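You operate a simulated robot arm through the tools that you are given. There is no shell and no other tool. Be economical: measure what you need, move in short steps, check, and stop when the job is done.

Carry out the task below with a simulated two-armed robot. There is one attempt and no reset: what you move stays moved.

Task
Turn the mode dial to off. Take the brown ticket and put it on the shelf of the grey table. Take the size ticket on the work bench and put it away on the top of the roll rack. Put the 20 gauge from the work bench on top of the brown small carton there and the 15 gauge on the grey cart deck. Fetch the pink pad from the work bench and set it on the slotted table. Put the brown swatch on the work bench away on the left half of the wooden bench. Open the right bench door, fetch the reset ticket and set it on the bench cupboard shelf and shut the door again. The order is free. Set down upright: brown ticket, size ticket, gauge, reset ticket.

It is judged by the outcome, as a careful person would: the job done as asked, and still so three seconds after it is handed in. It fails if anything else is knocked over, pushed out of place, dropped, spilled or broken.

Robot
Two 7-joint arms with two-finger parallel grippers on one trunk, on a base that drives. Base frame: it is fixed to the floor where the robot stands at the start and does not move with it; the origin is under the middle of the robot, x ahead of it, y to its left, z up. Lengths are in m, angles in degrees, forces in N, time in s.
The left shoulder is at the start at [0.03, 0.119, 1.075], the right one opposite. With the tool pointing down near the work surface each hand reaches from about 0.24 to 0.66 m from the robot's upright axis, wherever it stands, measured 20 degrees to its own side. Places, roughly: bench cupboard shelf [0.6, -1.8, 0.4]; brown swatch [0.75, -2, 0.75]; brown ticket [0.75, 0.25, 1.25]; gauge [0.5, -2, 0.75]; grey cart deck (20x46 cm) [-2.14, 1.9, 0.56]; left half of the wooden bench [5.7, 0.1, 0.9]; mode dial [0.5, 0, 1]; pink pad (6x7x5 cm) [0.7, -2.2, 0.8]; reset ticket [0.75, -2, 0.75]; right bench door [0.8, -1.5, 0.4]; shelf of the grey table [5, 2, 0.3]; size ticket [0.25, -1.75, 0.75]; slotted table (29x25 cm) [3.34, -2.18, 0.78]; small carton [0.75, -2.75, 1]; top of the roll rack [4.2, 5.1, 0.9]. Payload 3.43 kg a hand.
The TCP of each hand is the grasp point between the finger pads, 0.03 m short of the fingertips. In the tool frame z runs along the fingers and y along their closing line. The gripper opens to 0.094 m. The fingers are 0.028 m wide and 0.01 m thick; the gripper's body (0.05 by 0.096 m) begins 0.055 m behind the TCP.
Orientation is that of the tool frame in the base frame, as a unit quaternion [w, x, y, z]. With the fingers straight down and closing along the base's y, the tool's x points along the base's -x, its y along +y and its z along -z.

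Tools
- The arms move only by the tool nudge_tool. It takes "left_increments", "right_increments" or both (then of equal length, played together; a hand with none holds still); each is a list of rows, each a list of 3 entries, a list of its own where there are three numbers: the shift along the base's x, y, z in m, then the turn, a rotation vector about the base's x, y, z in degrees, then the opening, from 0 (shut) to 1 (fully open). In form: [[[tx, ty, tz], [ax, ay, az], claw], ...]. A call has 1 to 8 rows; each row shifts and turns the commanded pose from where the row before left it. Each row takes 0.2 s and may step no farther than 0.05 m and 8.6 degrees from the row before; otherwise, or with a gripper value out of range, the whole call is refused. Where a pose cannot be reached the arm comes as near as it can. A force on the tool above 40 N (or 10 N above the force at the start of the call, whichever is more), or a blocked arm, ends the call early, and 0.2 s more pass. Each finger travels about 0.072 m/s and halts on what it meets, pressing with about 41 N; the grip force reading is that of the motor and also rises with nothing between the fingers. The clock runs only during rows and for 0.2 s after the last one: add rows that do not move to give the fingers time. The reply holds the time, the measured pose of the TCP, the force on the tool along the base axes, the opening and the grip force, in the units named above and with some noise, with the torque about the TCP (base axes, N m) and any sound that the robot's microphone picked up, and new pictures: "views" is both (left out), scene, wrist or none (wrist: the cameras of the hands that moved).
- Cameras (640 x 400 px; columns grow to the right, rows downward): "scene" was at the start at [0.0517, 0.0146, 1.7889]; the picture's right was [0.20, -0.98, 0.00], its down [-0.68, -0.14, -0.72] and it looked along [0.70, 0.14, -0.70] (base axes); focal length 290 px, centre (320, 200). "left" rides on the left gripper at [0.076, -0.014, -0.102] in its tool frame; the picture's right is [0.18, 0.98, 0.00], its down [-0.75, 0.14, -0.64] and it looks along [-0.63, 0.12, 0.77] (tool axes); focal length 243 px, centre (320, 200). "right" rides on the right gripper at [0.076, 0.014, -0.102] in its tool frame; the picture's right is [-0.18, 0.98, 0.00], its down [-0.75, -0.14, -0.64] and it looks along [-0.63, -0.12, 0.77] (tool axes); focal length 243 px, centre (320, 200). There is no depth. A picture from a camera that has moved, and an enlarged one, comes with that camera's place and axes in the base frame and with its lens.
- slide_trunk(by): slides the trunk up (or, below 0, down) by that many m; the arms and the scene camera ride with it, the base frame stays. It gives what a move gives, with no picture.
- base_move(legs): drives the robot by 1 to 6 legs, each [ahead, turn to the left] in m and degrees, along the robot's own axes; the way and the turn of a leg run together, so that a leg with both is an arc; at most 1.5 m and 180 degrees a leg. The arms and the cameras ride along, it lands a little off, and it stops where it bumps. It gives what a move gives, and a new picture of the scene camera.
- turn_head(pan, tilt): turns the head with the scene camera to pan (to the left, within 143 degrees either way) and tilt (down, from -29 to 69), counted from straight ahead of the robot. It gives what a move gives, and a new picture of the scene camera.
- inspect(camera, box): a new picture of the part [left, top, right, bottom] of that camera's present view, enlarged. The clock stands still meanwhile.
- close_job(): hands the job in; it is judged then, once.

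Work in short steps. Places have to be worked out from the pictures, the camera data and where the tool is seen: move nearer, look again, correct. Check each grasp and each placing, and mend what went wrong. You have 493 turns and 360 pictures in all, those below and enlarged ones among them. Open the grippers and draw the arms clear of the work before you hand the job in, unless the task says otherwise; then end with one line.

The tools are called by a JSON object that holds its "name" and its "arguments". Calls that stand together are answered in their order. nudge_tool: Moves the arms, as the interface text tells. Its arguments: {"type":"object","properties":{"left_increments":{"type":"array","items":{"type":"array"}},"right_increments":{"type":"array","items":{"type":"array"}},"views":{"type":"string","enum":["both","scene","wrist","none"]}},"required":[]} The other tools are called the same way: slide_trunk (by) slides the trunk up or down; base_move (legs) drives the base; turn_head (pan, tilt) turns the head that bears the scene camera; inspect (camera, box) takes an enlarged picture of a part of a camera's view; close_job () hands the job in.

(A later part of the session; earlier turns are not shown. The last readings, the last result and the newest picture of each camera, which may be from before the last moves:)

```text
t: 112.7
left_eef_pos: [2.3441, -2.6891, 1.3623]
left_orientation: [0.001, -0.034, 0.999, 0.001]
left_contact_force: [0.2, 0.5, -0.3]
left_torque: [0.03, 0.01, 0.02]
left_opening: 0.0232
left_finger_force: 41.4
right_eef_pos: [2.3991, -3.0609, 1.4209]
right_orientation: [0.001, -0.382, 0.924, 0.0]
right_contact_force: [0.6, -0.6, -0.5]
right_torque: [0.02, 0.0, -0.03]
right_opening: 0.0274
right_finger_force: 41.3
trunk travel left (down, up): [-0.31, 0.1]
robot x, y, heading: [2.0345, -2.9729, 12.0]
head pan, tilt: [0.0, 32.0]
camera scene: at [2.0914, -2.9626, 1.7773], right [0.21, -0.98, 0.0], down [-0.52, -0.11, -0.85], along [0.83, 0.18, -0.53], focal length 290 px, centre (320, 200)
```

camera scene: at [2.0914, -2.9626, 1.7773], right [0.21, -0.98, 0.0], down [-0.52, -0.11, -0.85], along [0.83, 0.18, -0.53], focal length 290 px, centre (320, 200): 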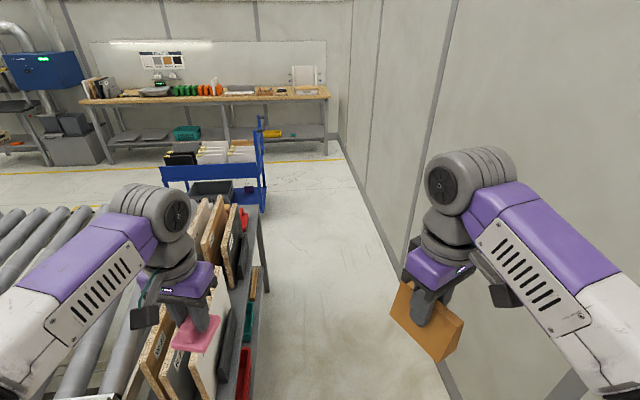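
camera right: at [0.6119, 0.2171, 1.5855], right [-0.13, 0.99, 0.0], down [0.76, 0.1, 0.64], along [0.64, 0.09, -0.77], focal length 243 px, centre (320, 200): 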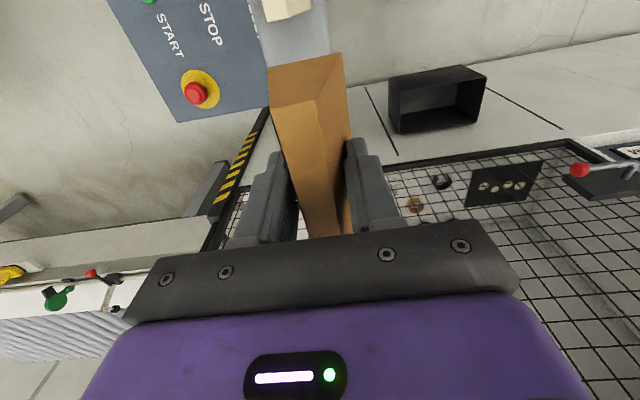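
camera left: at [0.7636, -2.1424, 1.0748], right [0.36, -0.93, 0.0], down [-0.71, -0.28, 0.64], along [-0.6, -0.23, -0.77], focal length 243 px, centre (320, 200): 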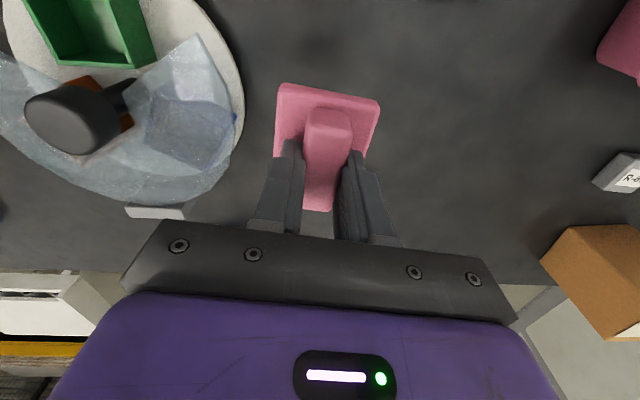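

The corridor between the slotted rack and wall is ~1.05 m wide. I'll shift right a bit and drive along its centre.

{"name": "base_move", "arguments": {"legs": [[0, -40], [0.3, 0], [0, 45], [0.75, 0]]}}

{"name": "turn_head", "arguments": {"pan": 60, "tilt": 42}}

```text
t: 122.3
left_eef_pos: [3.3034, -2.6045, 1.3619]
left_orientation: [0.002, -0.068, 0.998, 0.0]
left_contact_force: [0.2, -0.2, -0.7]
left_torque: [-0.02, -0.01, 0.0]
left_opening: 0.0231
left_finger_force: 40.8
right_eef_pos: [3.3853, -2.9711, 1.4213]
right_orientation: [0.001, -0.414, 0.91, 0.0]
right_contact_force: [-0.1, 0.4, -0.9]
right_torque: [-0.01, -0.05, 0.01]
right_opening: 0.0271
right_finger_force: 41.3
trunk travel left (down, up): [-0.31, 0.1]
robot x, y, heading: [3.0115, -2.9114, 16.0]
head pan, tilt: [0.0, 32.0]
camera scene: at [3.0696, -2.8942, 1.7773], right [0.27, -0.96, 0.0], down [-0.51, -0.14, -0.85], along [0.82, 0.23, -0.53], focal length 290 px, centre (320, 200)
```

scene: 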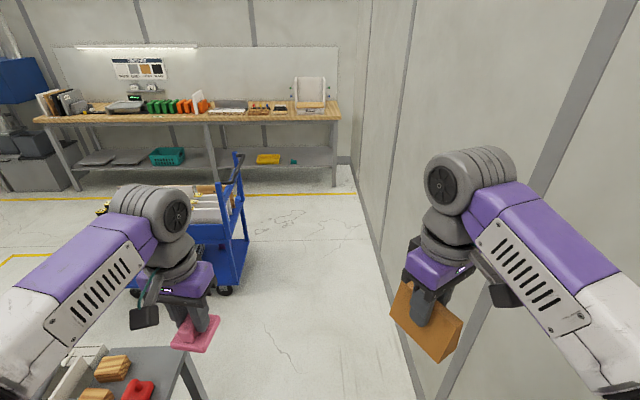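

```text
t: 123.6
left_eef_pos: [3.3026, -2.6049, 1.3628]
left_orientation: [0.001, -0.068, 0.998, 0.001]
left_contact_force: [-0.4, -0.3, -0.6]
left_torque: [-0.04, -0.03, 0.02]
left_opening: 0.0228
left_finger_force: 40.9
right_eef_pos: [3.3832, -2.9716, 1.4232]
right_orientation: [0.001, -0.413, 0.911, 0.001]
right_contact_force: [-0.2, -0.4, 0.4]
right_torque: [0.01, 0.02, 0.05]
right_opening: 0.0266
right_finger_force: 41.1
trunk travel left (down, up): [-0.31, 0.1]
robot x, y, heading: [3.0125, -2.9063, 15.6]
head pan, tilt: [60.0, 42.0]
camera scene: at [3.0038, -2.8377, 1.7621], right [0.97, -0.25, 0.0], down [-0.16, -0.65, -0.74], along [0.18, 0.72, -0.67], focal length 290 px, centre (320, 200)
```

scene: 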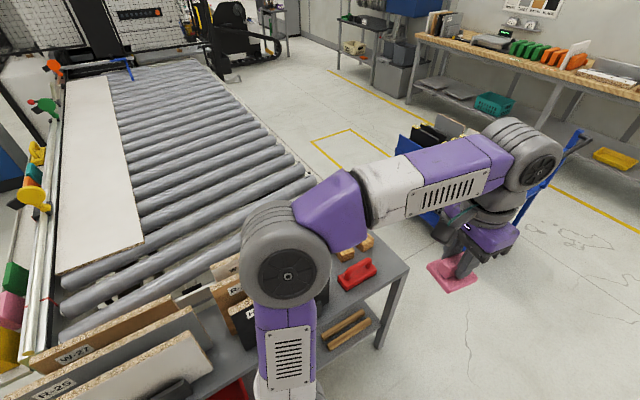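

The free end of the table holds red and tan pads. I'll advance a little and turn to face it.

{"name": "base_move", "arguments": {"legs": [[0.22, 0], [0, 52]]}}

{"name": "turn_head", "arguments": {"pan": 10, "tilt": 50}}

```text
t: 127.6
left_eef_pos: [3.1673, -2.4301, 1.3622]
left_orientation: [0.001, -0.496, 0.869, 0.0]
left_contact_force: [-0.6, 1.1, -0.9]
left_torque: [0.03, 0.01, 0.0]
left_opening: 0.023
left_finger_force: 40.9
right_eef_pos: [3.5047, -2.5949, 1.4202]
right_orientation: [0.0, 0.769, -0.639, 0.0]
right_contact_force: [0.8, 0.8, 0.4]
right_torque: [0.01, 0.03, 0.05]
right_opening: 0.0269
right_finger_force: 41.5
trunk travel left (down, up): [-0.31, 0.1]
robot x, y, heading: [3.2284, -2.8445, 67.2]
head pan, tilt: [60.0, 42.0]
camera scene: at [3.1634, -2.8114, 1.7621], right [0.79, 0.61, 0.0], down [0.41, -0.53, -0.74], along [-0.45, 0.59, -0.67], focal length 290 px, centre (320, 200)
```

scene: 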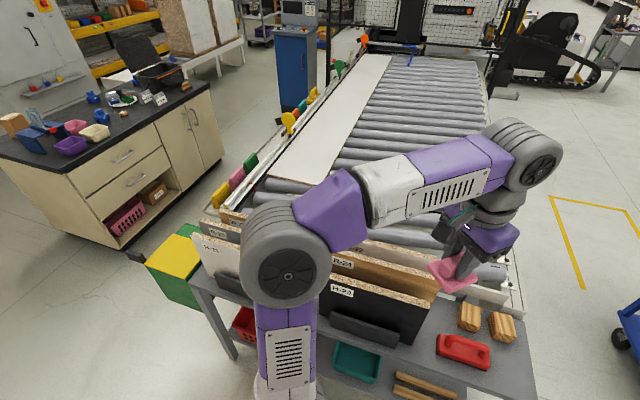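

```text
t: 128.8
left_eef_pos: [3.1676, -2.4313, 1.3634]
left_orientation: [0.0, -0.496, 0.869, 0.0]
left_contact_force: [-0.2, 0.6, 0.1]
left_torque: [0.03, 0.02, -0.01]
left_opening: 0.023
left_finger_force: 40.9
right_eef_pos: [3.5058, -2.5941, 1.42]
right_orientation: [0.0, 0.769, -0.639, -0.001]
right_contact_force: [-0.8, -0.7, -0.8]
right_torque: [0.01, -0.02, 0.04]
right_opening: 0.0265
right_finger_force: 41.3
trunk travel left (down, up): [-0.31, 0.1]
robot x, y, heading: [3.2238, -2.8468, 67.6]
head pan, tilt: [10.0, 50.0]
camera scene: at [3.231, -2.8027, 1.7509], right [0.98, -0.22, 0.0], down [-0.17, -0.75, -0.64], along [0.14, 0.63, -0.77], focal length 290 px, centre (320, 200)
```

scene: 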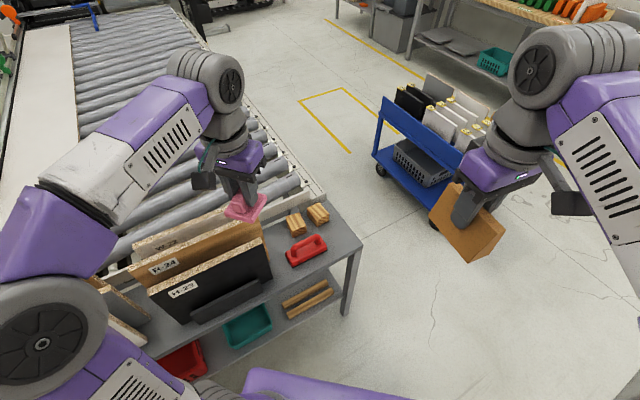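

I'll zoom on the free end of the table to choose a spot.

{"name": "inspect", "arguments": {"camera": "scene", "box": [230, 170, 380, 310]}}

{"name": "inspect", "arguments": {"camera": "left", "box": [0, 0, 640, 400]}}

```text
2.86 times, centred on (305, 240) of scene
camera zoom: at [3.231, -2.8027, 1.7509], right [0.98, -0.22, 0.0], down [-0.17, -0.75, -0.64], along [0.14, 0.63, -0.77], focal length 829 px, centre (363, 86)
```

zoom: 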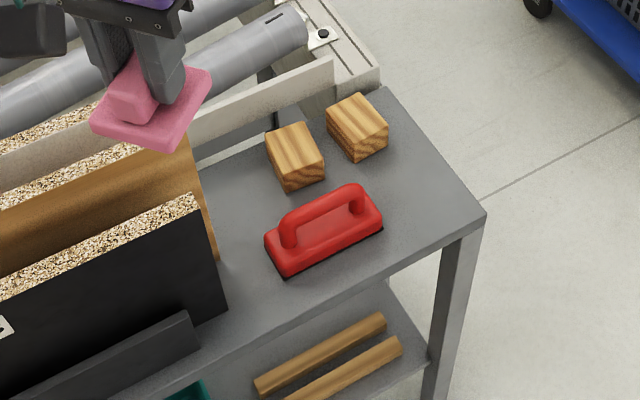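

```text
1.00 times, centred on (320, 200) of left (not enlarged: the box is as wide or as high as the picture)
camera zoom: at [3.1398, -2.5022, 1.4635], right [-0.94, 0.34, 0.0], down [0.26, 0.72, 0.64], along [0.22, 0.6, -0.77], focal length 243 px, centre (320, 200)
```

zoom: 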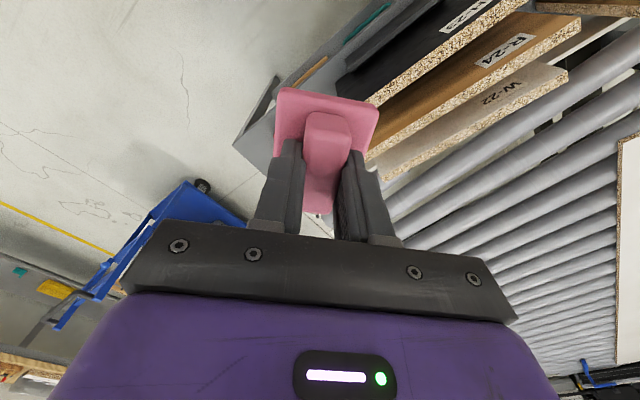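

The free spot is right of the red pad, at ≈(3.443, -2.22). I'll inch forward, then move the pad above it while turning it square to the table.

{"name": "base_move", "arguments": {"legs": [[0.1, 0]]}}

{"name": "nudge_tool", "arguments": {"left_increments": [[[0.034, 0.017, -0.02], [0, 0, -6], 0.1], [[0.034, 0.017, -0.02], [0, 0, -6], 0.1], [[0.034, 0.017, -0.02], [0, 0, -6], 0.1], [[0.034, 0.017, -0.02], [0, 0, -6], 0.1], [[0.034, 0.017, -0.02], [0, 0, -6], 0.1], [[0.034, 0.017, -0.03], [0, 0, -6], 0.1], [[0.033, 0.018, -0.03], [0, 0, -6], 0.1]]}}

```text
t: 129.9
left_eef_pos: [3.2053, -2.3394, 1.3634]
left_orientation: [0.001, -0.496, 0.868, 0.0]
left_contact_force: [-1.1, 0.8, 0.0]
left_torque: [-0.04, 0.02, -0.01]
left_opening: 0.0228
left_finger_force: 41.2
right_eef_pos: [3.5432, -2.5025, 1.4206]
right_orientation: [-0.001, 0.769, -0.639, -0.002]
right_contact_force: [0.8, 1.0, -0.4]
right_torque: [0.0, -0.02, -0.02]
right_opening: 0.0266
right_finger_force: 41.2
trunk travel left (down, up): [-0.31, 0.1]
robot x, y, heading: [3.2606, -2.759, 67.3]
head pan, tilt: [10.0, 50.0]
camera scene: at [3.2692, -2.7113, 1.7509], right [0.98, -0.22, 0.0], down [-0.17, -0.75, -0.64], along [0.14, 0.63, -0.77], focal length 290 px, centre (320, 200)
```

scene: 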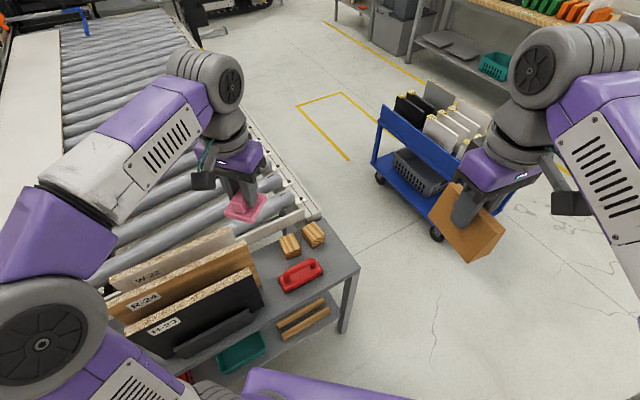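

```text
t: 131.6
left_eef_pos: [3.4441, -2.2177, 1.203]
left_orientation: [0.0, -0.151, 0.989, 0.0]
left_contact_force: [1.5, 1.1, -0.2]
left_torque: [0.01, -0.01, 0.0]
left_opening: 0.0228
left_finger_force: 40.3
right_eef_pos: [3.5447, -2.5022, 1.4208]
right_orientation: [0.0, 0.769, -0.639, -0.002]
right_contact_force: [0.0, 0.3, -1.2]
right_torque: [-0.03, 0.05, -0.04]
right_opening: 0.0265
right_finger_force: 41.0
trunk travel left (down, up): [-0.31, 0.1]
robot x, y, heading: [3.2626, -2.7615, 67.4]
head pan, tilt: [10.0, 50.0]
camera scene: at [3.271, -2.7098, 1.7508], right [0.98, -0.22, 0.0], down [-0.17, -0.75, -0.64], along [0.14, 0.63, -0.77], focal length 290 px, centre (320, 200)
camera left: at [3.3737, -2.2527, 1.3029], right [-0.47, 0.88, 0.0], down [0.68, 0.36, 0.64], along [0.57, 0.3, -0.77], focal length 243 px, centre (320, 200)
```

scene: 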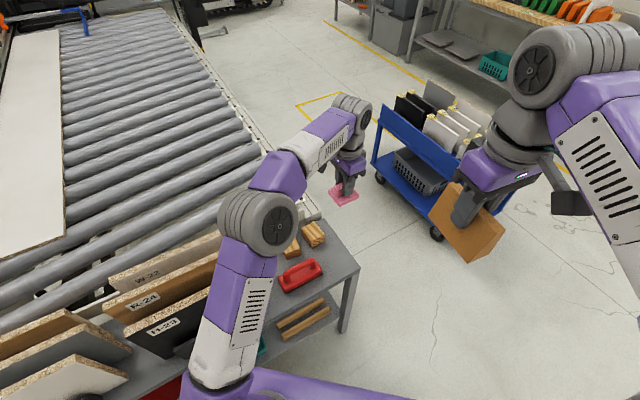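
left: 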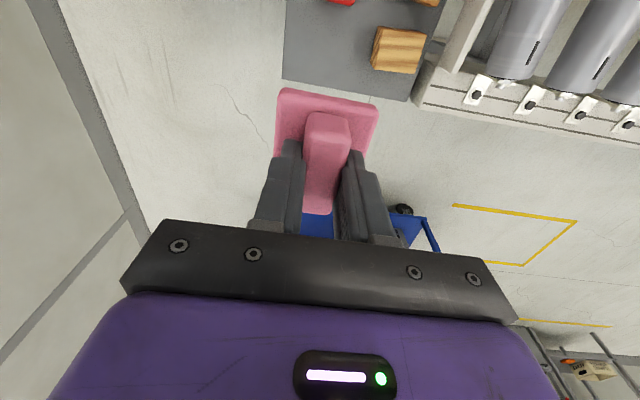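

The target is clear. Descending.

{"name": "nudge_tool", "arguments": {"left_increments": [[[0, 0.005, -0.045], [0, 0, 0], 0.1], [[0, 0, -0.048], [0, 0, 0], 0.1], [[0, 0, -0.048], [0, 0, 0], 0.1], [[0, 0, -0.048], [0, 0, 0], 0.1], [[0, 0, -0.048], [0, 0, 0], 0.1], [[0, 0, -0.048], [0, 0, 0], 0.1], [[0, 0, -0.03], [0, 0, 0], 0.1]], "views": "both"}}

```text
t: 133.2
left_eef_pos: [3.4428, -2.2149, 0.8868]
left_orientation: [0.001, -0.151, 0.989, 0.0]
left_contact_force: [-0.1, -0.6, -0.4]
left_torque: [0.01, -0.03, 0.01]
left_opening: 0.0229
left_finger_force: 41.3
right_eef_pos: [3.5435, -2.5039, 1.4216]
right_orientation: [0.0, 0.768, -0.64, -0.001]
right_contact_force: [-0.5, -1.6, 0.2]
right_torque: [0.05, -0.01, -0.02]
right_opening: 0.0263
right_finger_force: 41.2
trunk travel left (down, up): [-0.31, 0.1]
robot x, y, heading: [3.2628, -2.7543, 67.3]
head pan, tilt: [10.0, 50.0]
camera scene: at [3.2693, -2.711, 1.7509], right [0.98, -0.22, 0.0], down [-0.17, -0.75, -0.64], along [0.14, 0.63, -0.77], focal length 290 px, centre (320, 200)
camera left: at [3.3725, -2.2492, 0.9885], right [-0.47, 0.88, 0.0], down [0.68, 0.36, 0.64], along [0.57, 0.3, -0.77], focal length 243 px, centre (320, 200)
```

scene: 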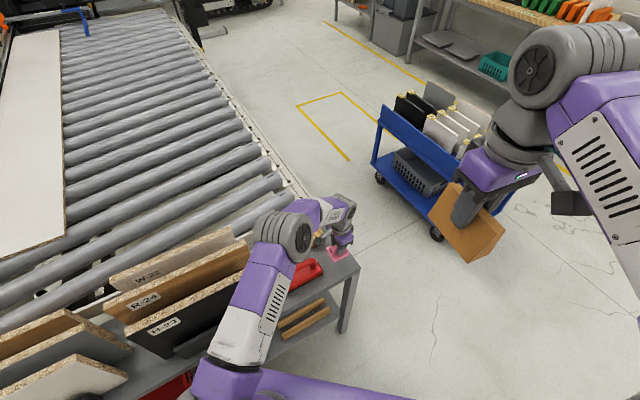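
left: 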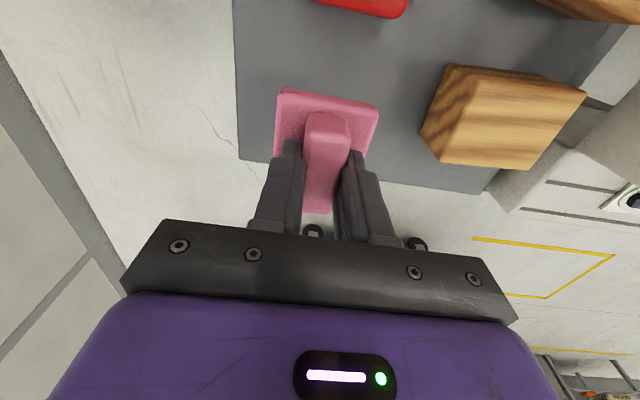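

Well placed; lowering slowly until contact.

{"name": "nudge_tool", "arguments": {"left_increments": [[[0, 0, -0.025], [0, 0, 0], 0.1], [[0, 0, -0.01], [0, 0, 0], 0.1], [[0, 0, -0.008], [0, 0, 0], 0.1], [[0, 0, -0.008], [0, 0, 0], 0.1], [[0, 0, -0.008], [0, 0, 0], 0.1], [[0, 0, -0.008], [0, 0, 0], 0.1]], "views": "none"}}

```text
t: 134.6
left_eef_pos: [3.4418, -2.2134, 0.8307]
left_orientation: [0.001, -0.151, 0.988, 0.001]
left_contact_force: [-10.2, -14.5, 26.6]
left_torque: [-0.4, 0.48, 0.07]
left_opening: 0.0228
left_finger_force: 40.9
right_eef_pos: [3.5414, -2.5058, 1.4232]
right_orientation: [-0.001, 0.769, -0.639, -0.001]
right_contact_force: [0.4, 0.8, 0.0]
right_torque: [-0.01, 0.0, 0.01]
right_opening: 0.0263
right_finger_force: 40.8
trunk travel left (down, up): [-0.31, 0.1]
robot x, y, heading: [3.2616, -2.7534, 67.4]
head pan, tilt: [10.0, 50.0]
stopped in row 6 (left hand): the force on the tool passed its limit at 47 N (the readings are from after the stop); the commanded pose is now the measured one
```

Contact made. I'll ease up a few mm, open half, and rise.

{"name": "nudge_tool", "arguments": {"left_increments": [[[0, 0, 0.004], [0, 0, 0], 0.1], [[0, 0, 0], [0, 0, 0], 0.5], [[0, 0, 0], [0, 0, 0], 0.5], [[0, 0, 0.03], [0, 0, 0], 0.5], [[0, 0, 0.045], [0, 0, 0], 0.5], [[0, 0, 0.045], [0, 0, 0], 0.5], [[0, 0, 0.045], [0, 0, 0], 0.5], [[0, 0, 0.045], [0, 0, 0], 0.5]], "views": "both"}}

```text
t: 136.3
left_eef_pos: [3.443, -2.2113, 1.0413]
left_orientation: [0.002, -0.152, 0.988, 0.002]
left_contact_force: [-1.6, 0.1, 0.0]
left_torque: [0.03, 0.01, 0.0]
left_opening: 0.0469
left_finger_force: 0.0
right_eef_pos: [3.5418, -2.5032, 1.421]
right_orientation: [0.0, 0.769, -0.639, -0.001]
right_contact_force: [0.3, -0.4, -0.1]
right_torque: [0.04, -0.02, 0.02]
right_opening: 0.026
right_finger_force: 41.3
trunk travel left (down, up): [-0.31, 0.1]
robot x, y, heading: [3.2598, -2.7605, 67.5]
head pan, tilt: [10.0, 50.0]
camera scene: at [3.2687, -2.7122, 1.7509], right [0.98, -0.22, 0.0], down [-0.17, -0.75, -0.64], along [0.14, 0.63, -0.77], focal length 290 px, centre (320, 200)
camera left: at [3.3729, -2.2483, 1.1428], right [-0.47, 0.88, 0.0], down [0.67, 0.36, 0.65], along [0.57, 0.31, -0.76], focal length 243 px, centre (320, 200)
```

scene: 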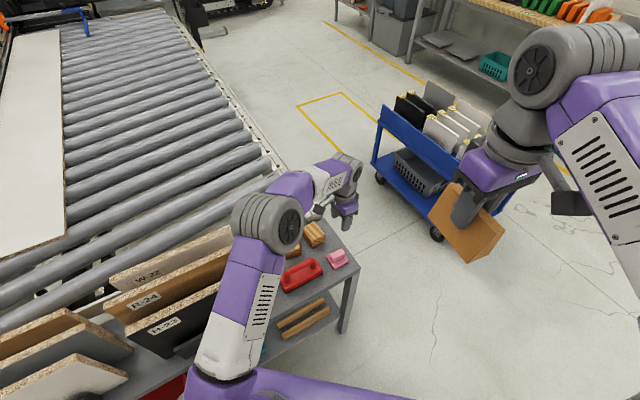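
left: 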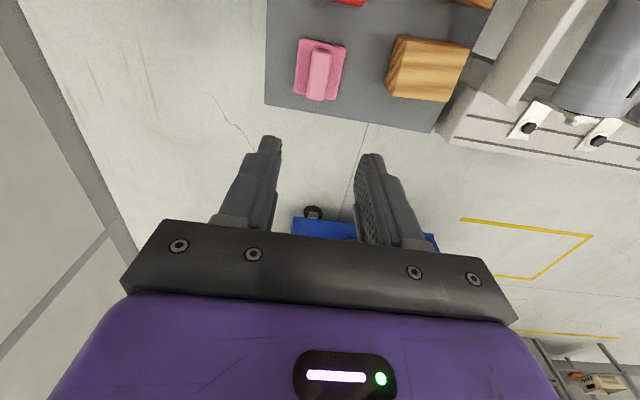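

The pad stands well on the table. I'll retract the left hand and then back off and head north-east.

{"name": "nudge_tool", "arguments": {"left_increments": [[[0, 0, 0.048], [0, 0, 0], 0.5], [[0, 0, 0.048], [0, 0, 6], 0.5], [[-0.03, -0.015, 0.035], [0, 0, 6], 0.5], [[-0.03, -0.015, 0.035], [0, 0, 6], 0.5], [[-0.034, -0.017, 0.03], [0, 0, 6], 0.5], [[-0.034, -0.017, 0.03], [0, 0, 6], 0.5], [[-0.034, -0.02, 0.03], [0, 0, 6], 0.5], [[-0.034, -0.02, 0], [0, 0, 6], 0.5]], "views": "none"}}

{"name": "base_move", "arguments": {"legs": [[-0.15, 0], [0, -50]]}}

{"name": "turn_head", "arguments": {"pan": 30, "tilt": 18}}

```text
t: 138.2
left_eef_pos: [3.2474, -2.3165, 1.299]
left_orientation: [0.002, -0.496, 0.868, 0.002]
left_contact_force: [0.1, -1.0, -1.2]
left_torque: [0.04, -0.03, -0.01]
left_opening: 0.047
left_finger_force: 0.1
right_eef_pos: [3.5419, -2.5033, 1.4222]
right_orientation: [-0.002, 0.769, -0.64, -0.001]
right_contact_force: [-0.4, -0.7, 0.4]
right_torque: [0.01, -0.02, -0.04]
right_opening: 0.0261
right_finger_force: 40.5
trunk travel left (down, up): [-0.31, 0.1]
robot x, y, heading: [3.2611, -2.7591, 67.5]
head pan, tilt: [10.0, 50.0]
```

```text
t: 141.8
left_eef_pos: [3.5337, -2.5975, 1.2974]
left_orientation: [0.003, -0.084, 0.996, 0.002]
left_contact_force: [0.6, -0.1, 0.4]
left_torque: [0.01, -0.02, -0.02]
left_opening: 0.0469
left_finger_force: 0.0
right_eef_pos: [3.5813, -2.9453, 1.4216]
right_orientation: [0.001, -0.428, 0.904, 0.001]
right_contact_force: [0.3, 0.9, 0.3]
right_torque: [0.0, -0.01, 0.02]
right_opening: 0.0258
right_finger_force: 40.7
trunk travel left (down, up): [-0.31, 0.1]
robot x, y, heading: [3.2048, -2.8977, 17.8]
head pan, tilt: [10.0, 50.0]
camera scene: at [3.2467, -2.8692, 1.7509], right [0.46, -0.89, 0.0], down [-0.68, -0.35, -0.64], along [0.57, 0.3, -0.77], focal length 290 px, centre (320, 200)
```

scene: 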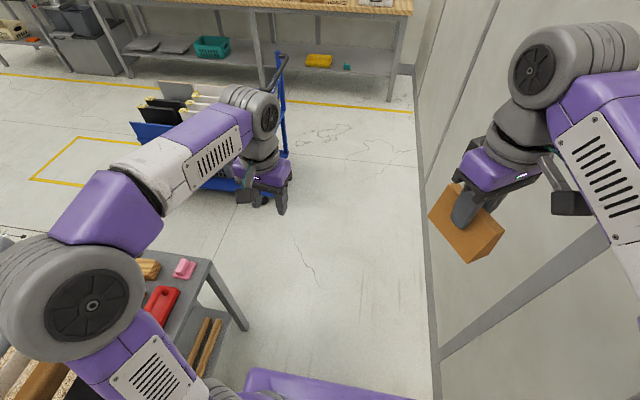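

```text
t: 142.7
left_eef_pos: [3.5332, -2.5984, 1.2973]
left_orientation: [0.003, -0.083, 0.997, 0.002]
left_contact_force: [-0.2, -0.2, -0.4]
left_torque: [0.01, 0.01, -0.01]
left_opening: 0.0468
left_finger_force: 0.0
right_eef_pos: [3.5805, -2.9442, 1.4216]
right_orientation: [0.001, -0.428, 0.904, 0.001]
right_contact_force: [0.0, -0.5, -0.5]
right_torque: [-0.01, -0.02, 0.01]
right_opening: 0.0259
right_finger_force: 41.1
trunk travel left (down, up): [-0.31, 0.1]
robot x, y, heading: [3.2026, -2.8927, 17.5]
head pan, tilt: [30.0, 18.0]
camera scene: at [3.2414, -2.8358, 1.7996], right [0.74, -0.67, 0.0], down [-0.21, -0.23, -0.95], along [0.64, 0.7, -0.31], focal length 290 px, centre (320, 200)
```

scene: 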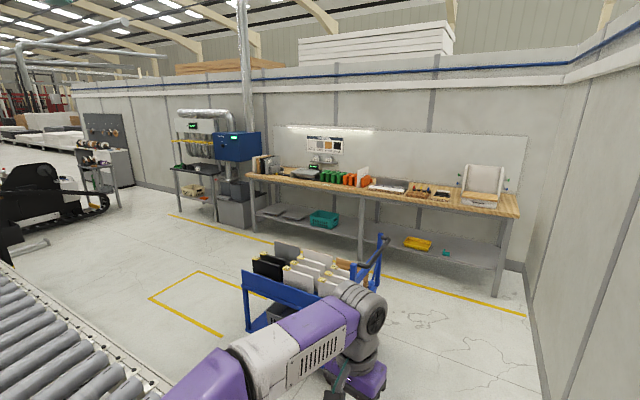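

I see the grey table (left of the wooden bench, at image (195,190)) and the roll rack further on. I'll drive between rack/conveyor and blue cart northward.

{"name": "base_move", "arguments": {"legs": [[0.8, 3.7], [0, 77], [1.42, 0], [0, -20], [1.1, 0]]}}

{"name": "turn_head", "arguments": {"pan": -10, "tilt": 25}}

```text
t: 157.7
left_eef_pos: [3.5952, -0.8043, 1.2975]
left_orientation: [0.001, -0.649, 0.761, 0.003]
left_contact_force: [0.4, 0.2, 0.3]
left_torque: [0.0, 0.01, 0.02]
left_opening: 0.0469
left_finger_force: 0.0
right_eef_pos: [3.9387, -0.8718, 1.422]
right_orientation: [-0.001, 0.875, -0.485, -0.002]
right_contact_force: [-0.2, -0.1, -0.3]
right_torque: [-0.03, -0.03, 0.02]
right_opening: 0.025
right_finger_force: 40.9
trunk travel left (down, up): [-0.31, 0.1]
robot x, y, heading: [3.7694, -1.2113, 89.3]
head pan, tilt: [30.0, 18.0]
stopped in leg 4: the robot was blocked; the commanded pose is now the measured one
camera scene: at [3.7259, -1.1601, 1.7998], right [0.87, 0.49, 0.0], down [0.15, -0.27, -0.95], along [-0.46, 0.83, -0.31], focal length 290 px, centre (320, 200)
```

scene: 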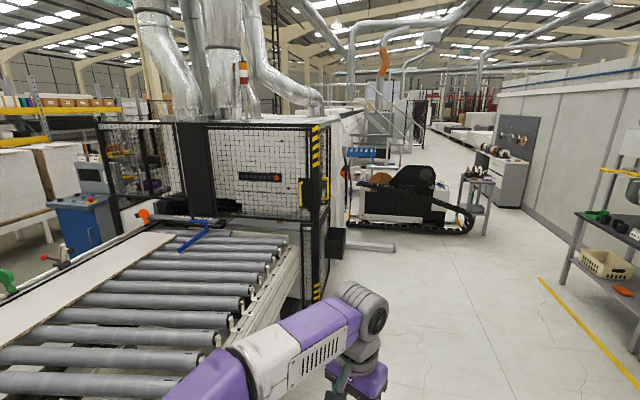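

```text
t: 158.8
left_eef_pos: [3.593, -0.8042, 1.2971]
left_orientation: [0.001, -0.649, 0.761, 0.003]
left_contact_force: [0.9, -0.1, 0.1]
left_torque: [0.0, 0.01, 0.0]
left_opening: 0.0468
left_finger_force: 0.1
right_eef_pos: [3.9375, -0.8723, 1.421]
right_orientation: [0.0, 0.875, -0.484, -0.001]
right_contact_force: [0.4, -0.1, -0.1]
right_torque: [0.04, -0.03, 0.02]
right_opening: 0.0249
right_finger_force: 41.0
trunk travel left (down, up): [-0.31, 0.1]
robot x, y, heading: [3.7707, -1.2108, 89.1]
head pan, tilt: [-10.0, 25.0]
camera scene: at [3.7871, -1.1513, 1.7884], right [0.98, -0.19, 0.0], down [-0.08, -0.41, -0.91], along [0.17, 0.89, -0.42], focal length 290 px, centre (320, 200)
```

scene: 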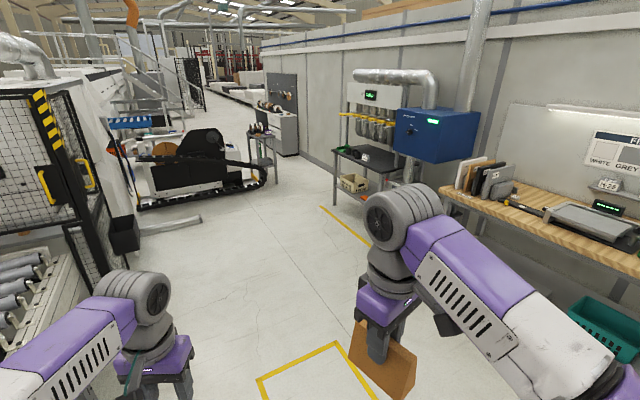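

The turn was blocked; I'll look on the right side at the cart.

{"name": "turn_head", "arguments": {"pan": -100, "tilt": 55}}

{"name": "turn_head", "arguments": {"pan": 100, "tilt": 55}}

```text
t: 160.4
left_eef_pos: [3.5938, -0.8048, 1.298]
left_orientation: [0.001, -0.649, 0.761, 0.002]
left_contact_force: [0.5, -0.5, -0.2]
left_torque: [-0.05, 0.0, -0.03]
left_opening: 0.0471
left_finger_force: 0.0
right_eef_pos: [3.9367, -0.8706, 1.4216]
right_orientation: [0.0, 0.875, -0.485, 0.0]
right_contact_force: [-0.2, 0.4, 0.3]
right_torque: [-0.02, -0.02, 0.03]
right_opening: 0.0248
right_finger_force: 41.1
trunk travel left (down, up): [-0.31, 0.1]
robot x, y, heading: [3.7695, -1.2116, 88.9]
head pan, tilt: [-100.0, 55.0]
camera scene: at [3.8406, -1.2553, 1.7444], right [-0.19, -0.98, 0.0], down [-0.8, 0.15, -0.57], along [0.56, -0.11, -0.82], focal length 290 px, centre (320, 200)
```

scene: 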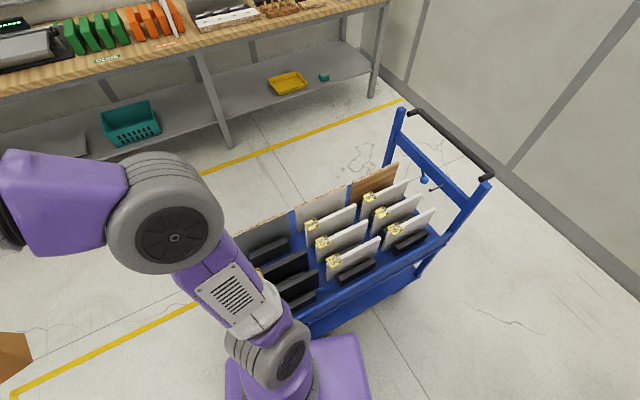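

```text
t: 163.4
left_eef_pos: [3.5944, -0.804, 1.2967]
left_orientation: [0.001, -0.649, 0.761, 0.003]
left_contact_force: [-0.3, -0.7, 0.0]
left_torque: [-0.01, -0.03, 0.0]
left_opening: 0.0469
left_finger_force: 0.0
right_eef_pos: [3.9363, -0.8697, 1.4213]
right_orientation: [-0.001, 0.875, -0.485, -0.001]
right_contact_force: [-0.3, 0.0, -0.1]
right_torque: [0.01, -0.01, 0.01]
right_opening: 0.0246
right_finger_force: 41.3
trunk travel left (down, up): [-0.31, 0.1]
robot x, y, heading: [3.7677, -1.2078, 89.0]
head pan, tilt: [100.0, 55.0]
camera scene: at [3.6986, -1.2532, 1.7444], right [-0.16, 0.99, 0.0], down [0.81, 0.13, -0.57], along [-0.57, -0.09, -0.82], focal length 290 px, centre (320, 200)
```

scene: 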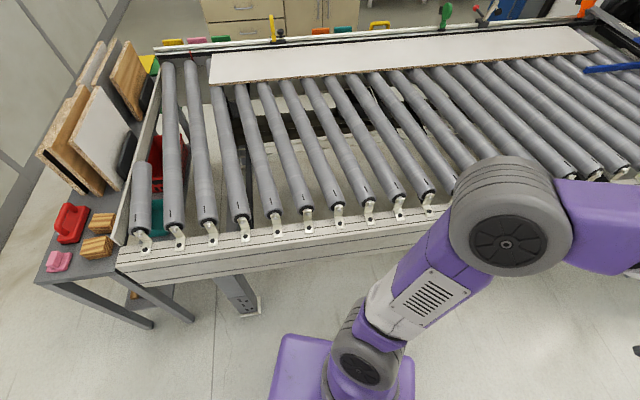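

The base's right side is against the cart. I'll turn back left and go forward parallel to the conveyor until past the cart.

{"name": "base_move", "arguments": {"legs": [[0, 14], [0.9, 2]]}}

{"name": "turn_head", "arguments": {"pan": -120, "tilt": 40}}

```text
t: 168.9
left_eef_pos: [3.2738, -0.0057, 1.2978]
left_orientation: [-0.001, 0.748, -0.664, -0.003]
left_contact_force: [-0.9, 0.9, -0.8]
left_torque: [-0.04, -0.01, -0.04]
left_opening: 0.0469
left_finger_force: 0.1
right_eef_pos: [3.6212, 0.0244, 1.4199]
right_orientation: [-0.001, 0.933, -0.36, -0.001]
right_contact_force: [0.2, 0.0, 0.1]
right_torque: [0.0, 0.0, 0.02]
right_opening: 0.0245
right_finger_force: 41.3
trunk travel left (down, up): [-0.31, 0.1]
robot x, y, heading: [3.5547, -0.3455, 105.1]
head pan, tilt: [100.0, 55.0]
camera scene: at [3.4966, -0.4082, 1.7444], right [-0.42, 0.91, 0.0], down [0.74, 0.35, -0.57], along [-0.52, -0.24, -0.82], focal length 290 px, centre (320, 200)
```

scene: 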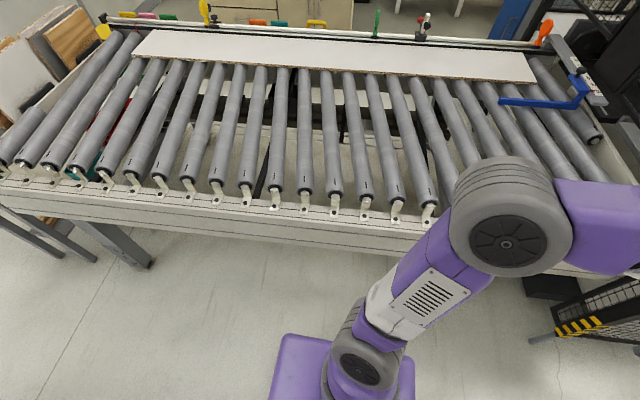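

```text
t: 172.1
left_eef_pos: [3.2729, -0.0051, 1.2986]
left_orientation: [-0.001, 0.748, -0.664, -0.003]
left_contact_force: [-0.5, -0.1, -0.4]
left_torque: [0.0, 0.04, 0.0]
left_opening: 0.0469
left_finger_force: 0.1
right_eef_pos: [3.6204, 0.0249, 1.4213]
right_orientation: [-0.001, 0.934, -0.359, 0.0]
right_contact_force: [-0.5, -0.8, -0.4]
right_torque: [-0.01, 0.01, -0.06]
right_opening: 0.0244
right_finger_force: 40.5
trunk travel left (down, up): [-0.31, 0.1]
robot x, y, heading: [3.553, -0.3465, 105.0]
head pan, tilt: [-120.0, 40.0]
camera scene: at [3.6441, -0.3997, 1.7651], right [-0.26, -0.97, 0.0], down [-0.62, 0.17, -0.77], along [0.74, -0.2, -0.64], focal length 290 px, centre (320, 200)
```

scene: 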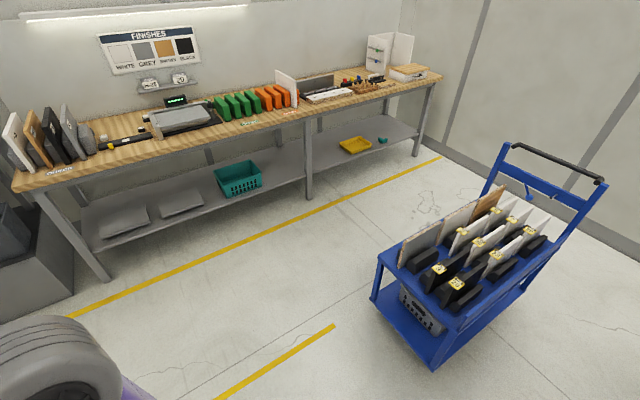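

Past the cart. I'll turn right and drive toward the grey table.

{"name": "base_move", "arguments": {"legs": [[0, -32], [1.1, 0], [0.9, 0]]}}

{"name": "turn_head", "arguments": {"pan": -45, "tilt": 38}}

```text
t: 183.6
left_eef_pos: [4.0818, 2.0094, 1.2965]
left_orientation: [0.001, -0.536, 0.844, 0.002]
left_contact_force: [-0.2, -0.1, 0.7]
left_torque: [0.0, -0.01, -0.03]
left_opening: 0.0469
left_finger_force: 0.1
right_eef_pos: [4.3933, 1.8511, 1.4223]
right_orientation: [0.0, 0.798, -0.603, -0.001]
right_contact_force: [-0.6, -0.1, -0.5]
right_torque: [0.0, 0.0, 0.01]
right_opening: 0.0236
right_finger_force: 40.4
trunk travel left (down, up): [-0.31, 0.1]
robot x, y, heading: [4.137, 1.573, 73.0]
head pan, tilt: [-120.0, 40.0]
camera scene: at [4.1886, 1.4786, 1.7651], right [-0.73, -0.68, 0.0], down [-0.44, 0.47, -0.77], along [0.52, -0.56, -0.64], focal length 290 px, centre (320, 200)
```

scene: 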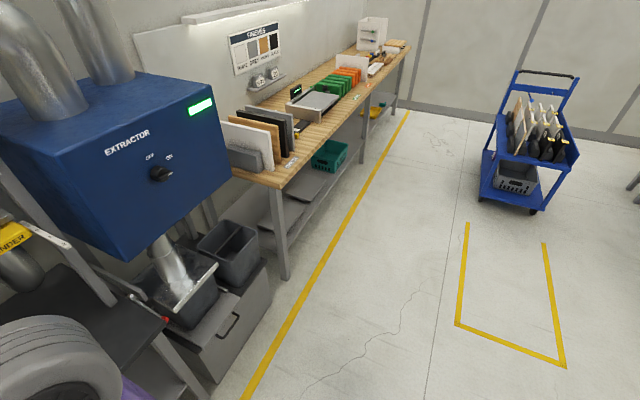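

```text
t: 185.1
left_eef_pos: [4.0833, 2.0094, 1.2965]
left_orientation: [0.001, -0.535, 0.845, 0.003]
left_contact_force: [-0.4, -0.1, 0.5]
left_torque: [-0.02, 0.02, 0.03]
left_opening: 0.0471
left_finger_force: 0.0
right_eef_pos: [4.3935, 1.8496, 1.421]
right_orientation: [-0.001, 0.798, -0.603, -0.001]
right_contact_force: [-0.8, 0.0, -0.9]
right_torque: [0.0, 0.01, -0.01]
right_opening: 0.0234
right_finger_force: 41.0
trunk travel left (down, up): [-0.31, 0.1]
robot x, y, heading: [4.1398, 1.5704, 73.0]
head pan, tilt: [-45.0, 38.0]
camera scene: at [4.2069, 1.581, 1.768], right [0.47, -0.88, 0.0], down [-0.54, -0.29, -0.79], along [0.7, 0.37, -0.62], focal length 290 px, centre (320, 200)
```

scene: 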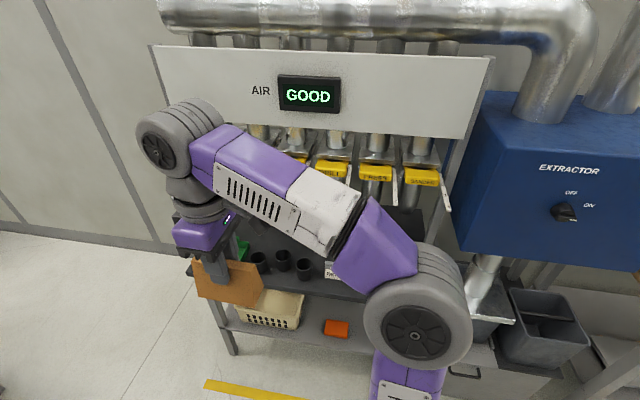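

The grey table's shelf lies under its top, with a basket and an orange item. I'll face it squarely to see the shelf's free space.

{"name": "base_move", "arguments": {"legs": [[0.25, 0], [0, -55]]}}

{"name": "turn_head", "arguments": {"pan": 0, "tilt": 42}}

```text
t: 189.4
left_eef_pos: [4.5379, 2.1097, 1.2985]
left_orientation: [0.003, -0.087, 0.996, 0.002]
left_contact_force: [0.4, -0.9, -0.3]
left_torque: [-0.04, 0.02, 0.0]
left_opening: 0.047
left_finger_force: 0.1
right_eef_pos: [4.5867, 1.7645, 1.4208]
right_orientation: [0.001, -0.431, 0.903, 0.0]
right_contact_force: [0.3, -0.1, -0.8]
right_torque: [-0.03, -0.04, 0.03]
right_opening: 0.0233
right_finger_force: 41.3
trunk travel left (down, up): [-0.31, 0.1]
robot x, y, heading: [4.2131, 1.8106, 18.3]
head pan, tilt: [-45.0, 38.0]
camera scene: at [4.2618, 1.7616, 1.768], right [-0.45, -0.89, 0.0], down [-0.55, 0.28, -0.79], along [0.7, -0.35, -0.62], focal length 290 px, centre (320, 200)
```

scene: 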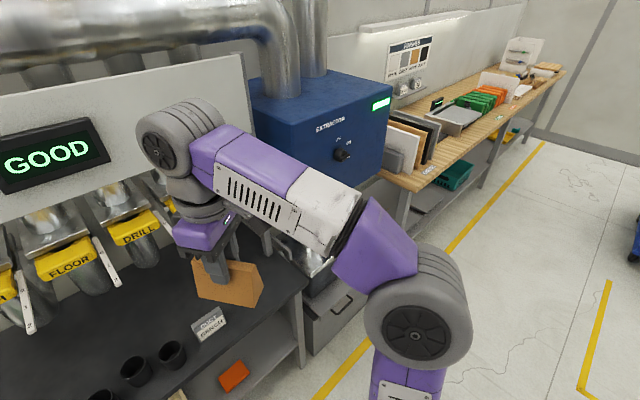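

```text
t: 190.5
left_eef_pos: [4.5374, 2.1088, 1.2975]
left_orientation: [0.002, -0.087, 0.996, 0.002]
left_contact_force: [0.0, -0.6, -0.2]
left_torque: [-0.01, -0.03, 0.01]
left_opening: 0.0473
left_finger_force: 0.0
right_eef_pos: [4.5864, 1.7643, 1.4218]
right_orientation: [0.001, -0.431, 0.902, 0.001]
right_contact_force: [0.0, 0.4, 0.0]
right_torque: [0.01, 0.0, -0.01]
right_opening: 0.023
right_finger_force: 41.5
trunk travel left (down, up): [-0.31, 0.1]
robot x, y, heading: [4.2111, 1.8146, 18.3]
head pan, tilt: [0.0, 42.0]
camera scene: at [4.2642, 1.8267, 1.7621], right [0.31, -0.95, 0.0], down [-0.64, -0.21, -0.74], along [0.71, 0.23, -0.67], focal length 290 px, centre (320, 200)
```

scene: 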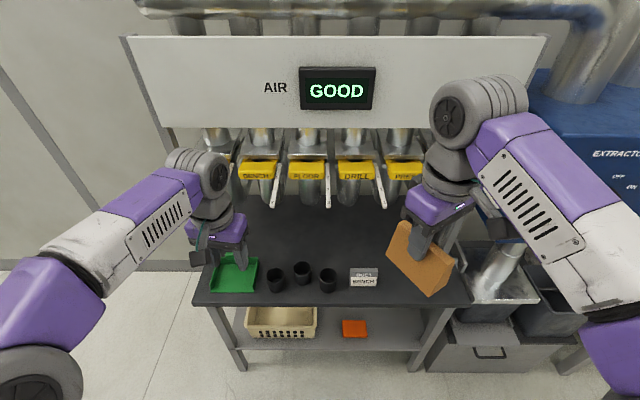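

The shelf (z≈0.30) has ~0.3 m free right of the orange item. The ticket needs a pitched grasp to get under the top, so I'll set it down on the tabletop's free right side and regrasp at 45°. First repositioning closer and slightly right.

{"name": "base_move", "arguments": {"legs": [[0, -20], [0.22, 0], [0, 20]]}}

{"name": "turn_head", "arguments": {"pan": -12, "tilt": 52}}

```text
t: 194.3
left_eef_pos: [4.7593, 2.0995, 1.2976]
left_orientation: [0.002, -0.084, 0.996, 0.002]
left_contact_force: [0.0, 0.6, -1.2]
left_torque: [-0.02, -0.04, 0.02]
left_opening: 0.0474
left_finger_force: 0.0
right_eef_pos: [4.8069, 1.7531, 1.4209]
right_orientation: [0.001, -0.428, 0.904, 0.001]
right_contact_force: [0.3, -0.2, -1.0]
right_torque: [0.02, -0.01, -0.02]
right_opening: 0.0229
right_finger_force: 41.3
trunk travel left (down, up): [-0.31, 0.1]
robot x, y, heading: [4.4294, 1.8054, 17.8]
head pan, tilt: [0.0, 42.0]
camera scene: at [4.4845, 1.8188, 1.7621], right [0.31, -0.95, 0.0], down [-0.64, -0.2, -0.74], along [0.71, 0.23, -0.67], focal length 290 px, centre (320, 200)
```

scene: 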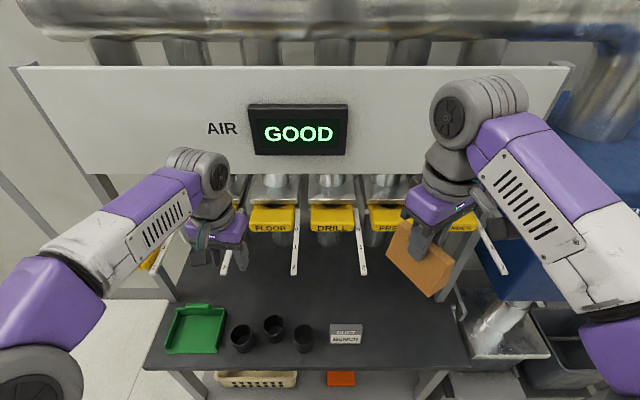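

```text
t: 195.1
left_eef_pos: [4.7592, 2.0993, 1.2969]
left_orientation: [0.002, -0.083, 0.997, 0.002]
left_contact_force: [0.6, -0.5, -0.2]
left_torque: [-0.01, 0.01, 0.02]
left_opening: 0.0472
left_finger_force: 0.2
right_eef_pos: [4.8072, 1.7537, 1.4204]
right_orientation: [0.001, -0.428, 0.904, 0.0]
right_contact_force: [0.7, 0.0, 0.3]
right_torque: [-0.01, 0.03, -0.03]
right_opening: 0.0229
right_finger_force: 40.9
trunk travel left (down, up): [-0.31, 0.1]
robot x, y, heading: [4.4322, 1.8024, 17.9]
head pan, tilt: [-12.0, 52.0]
camera scene: at [4.4794, 1.8005, 1.7483], right [0.1, -0.99, 0.0], down [-0.78, -0.08, -0.62], along [0.61, 0.06, -0.79], focal length 290 px, centre (320, 200)
```

scene: 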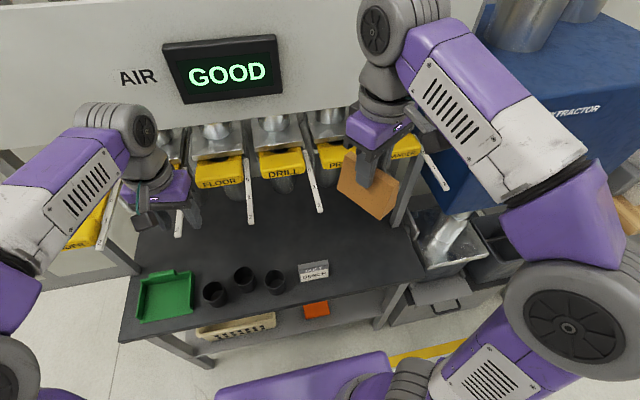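

Gates overhang the tabletop, so I'll zoom in to judge clearance near the front right corner.

{"name": "inspect", "arguments": {"camera": "scene", "box": [280, 100, 480, 320]}}

{"name": "inspect", "arguments": {"camera": "right", "box": [0, 0, 640, 400]}}

```text
1.82 times, centred on (380, 210) of scene
camera zoom: at [4.4794, 1.8005, 1.7483], right [0.1, -0.99, 0.0], down [-0.78, -0.08, -0.62], along [0.61, 0.06, -0.79], focal length 528 px, centre (211, 182)
```

zoom: 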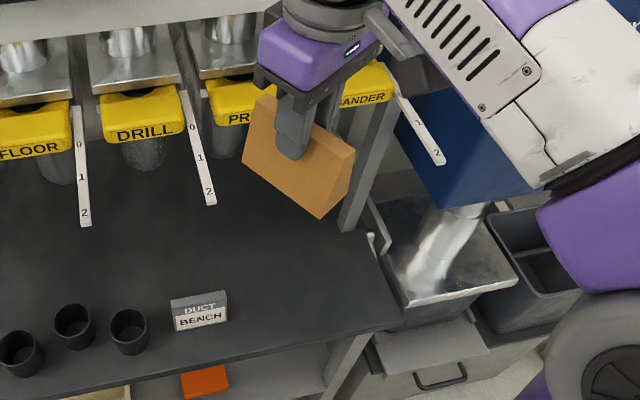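

```text
1.00 times, centred on (320, 200) of right (not enlarged: the box is as wide or as high as the picture)
camera zoom: at [4.747, 1.7027, 1.5246], right [-0.64, 0.77, 0.0], down [0.59, 0.49, 0.64], along [0.49, 0.42, -0.77], focal length 243 px, centre (320, 200)
```

zoom: 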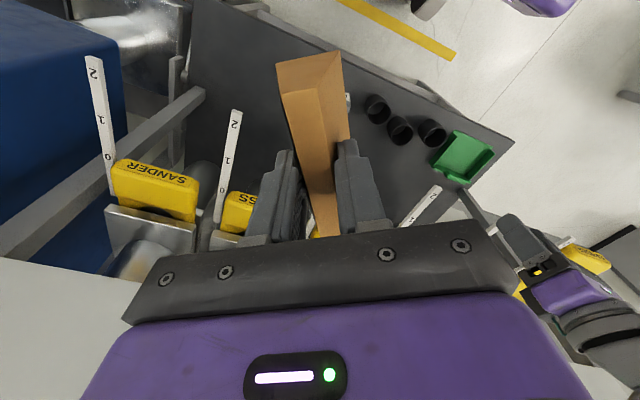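

Slide-gate paddles make the tabletop awkward. Instead I'll back up and use the clear floor in front as the regrasp spot, lowering the trunk.

{"name": "base_move", "arguments": {"legs": [[-0.35, 0]]}}

{"name": "slide_trunk", "arguments": {"by": -0.31}}

{"name": "turn_head", "arguments": {"pan": -15, "tilt": 55}}

```text
t: 197.3
left_eef_pos: [4.4317, 1.9931, 1.2973]
left_orientation: [0.002, -0.084, 0.996, 0.002]
left_contact_force: [1.3, 0.0, -0.2]
left_torque: [0.0, -0.01, 0.02]
left_opening: 0.047
left_finger_force: 0.1
right_eef_pos: [4.4784, 1.6482, 1.4208]
right_orientation: [0.001, -0.428, 0.904, 0.001]
right_contact_force: [0.0, 0.3, -0.1]
right_torque: [0.0, -0.03, 0.03]
right_opening: 0.0226
right_finger_force: 41.3
trunk travel left (down, up): [-0.31, 0.1]
robot x, y, heading: [4.1027, 1.6956, 17.7]
head pan, tilt: [-12.0, 52.0]
camera scene: at [4.1513, 1.695, 1.7482], right [0.1, -0.99, 0.0], down [-0.78, -0.08, -0.62], along [0.61, 0.06, -0.79], focal length 290 px, centre (320, 200)
```

scene: 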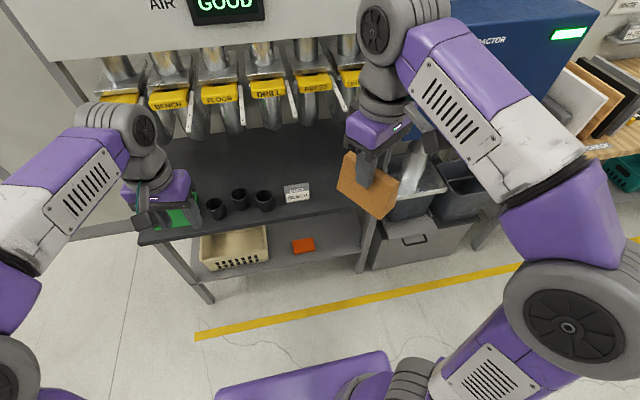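

```text
t: 200.4
left_eef_pos: [4.4318, 1.9932, 0.9872]
left_orientation: [0.002, -0.084, 0.996, 0.002]
left_contact_force: [0.2, -0.3, 0.0]
left_torque: [0.03, 0.03, 0.0]
left_opening: 0.047
left_finger_force: 0.0
right_eef_pos: [4.48, 1.648, 1.1112]
right_orientation: [0.001, -0.429, 0.903, 0.0]
right_contact_force: [0.7, 0.5, 0.8]
right_torque: [-0.01, 0.0, -0.01]
right_opening: 0.0225
right_finger_force: 41.5
trunk travel left (down, up): [0.0, 0.41]
robot x, y, heading: [4.1056, 1.6981, 17.8]
head pan, tilt: [-12.0, 52.0]
```

```text
t: 201.0
left_eef_pos: [4.4318, 1.9948, 0.988]
left_orientation: [0.003, -0.084, 0.996, 0.002]
left_contact_force: [0.4, 0.6, 0.1]
left_torque: [0.0, -0.01, -0.01]
left_opening: 0.0469
left_finger_force: 0.0
right_eef_pos: [4.4785, 1.6484, 1.1104]
right_orientation: [0.001, -0.428, 0.904, 0.0]
right_contact_force: [0.1, 0.0, -0.4]
right_torque: [-0.03, 0.03, 0.04]
right_opening: 0.0224
right_finger_force: 41.6
trunk travel left (down, up): [0.0, 0.41]
robot x, y, heading: [4.1006, 1.6999, 17.8]
head pan, tilt: [-15.0, 55.0]
camera scene: at [4.1488, 1.691, 1.4345], right [0.05, -1.0, 0.0], down [-0.82, -0.04, -0.57], along [0.57, 0.03, -0.82], focal length 290 px, centre (320, 200)
```

scene: 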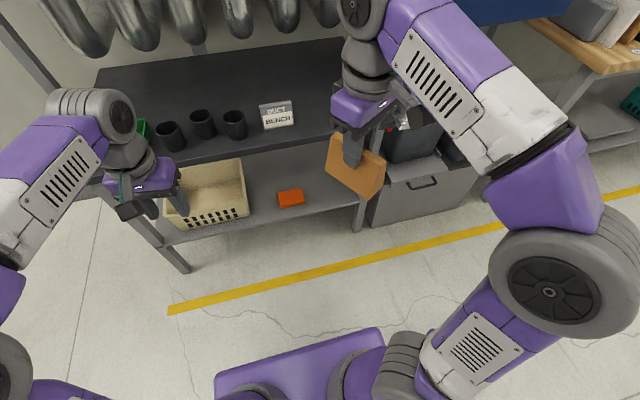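

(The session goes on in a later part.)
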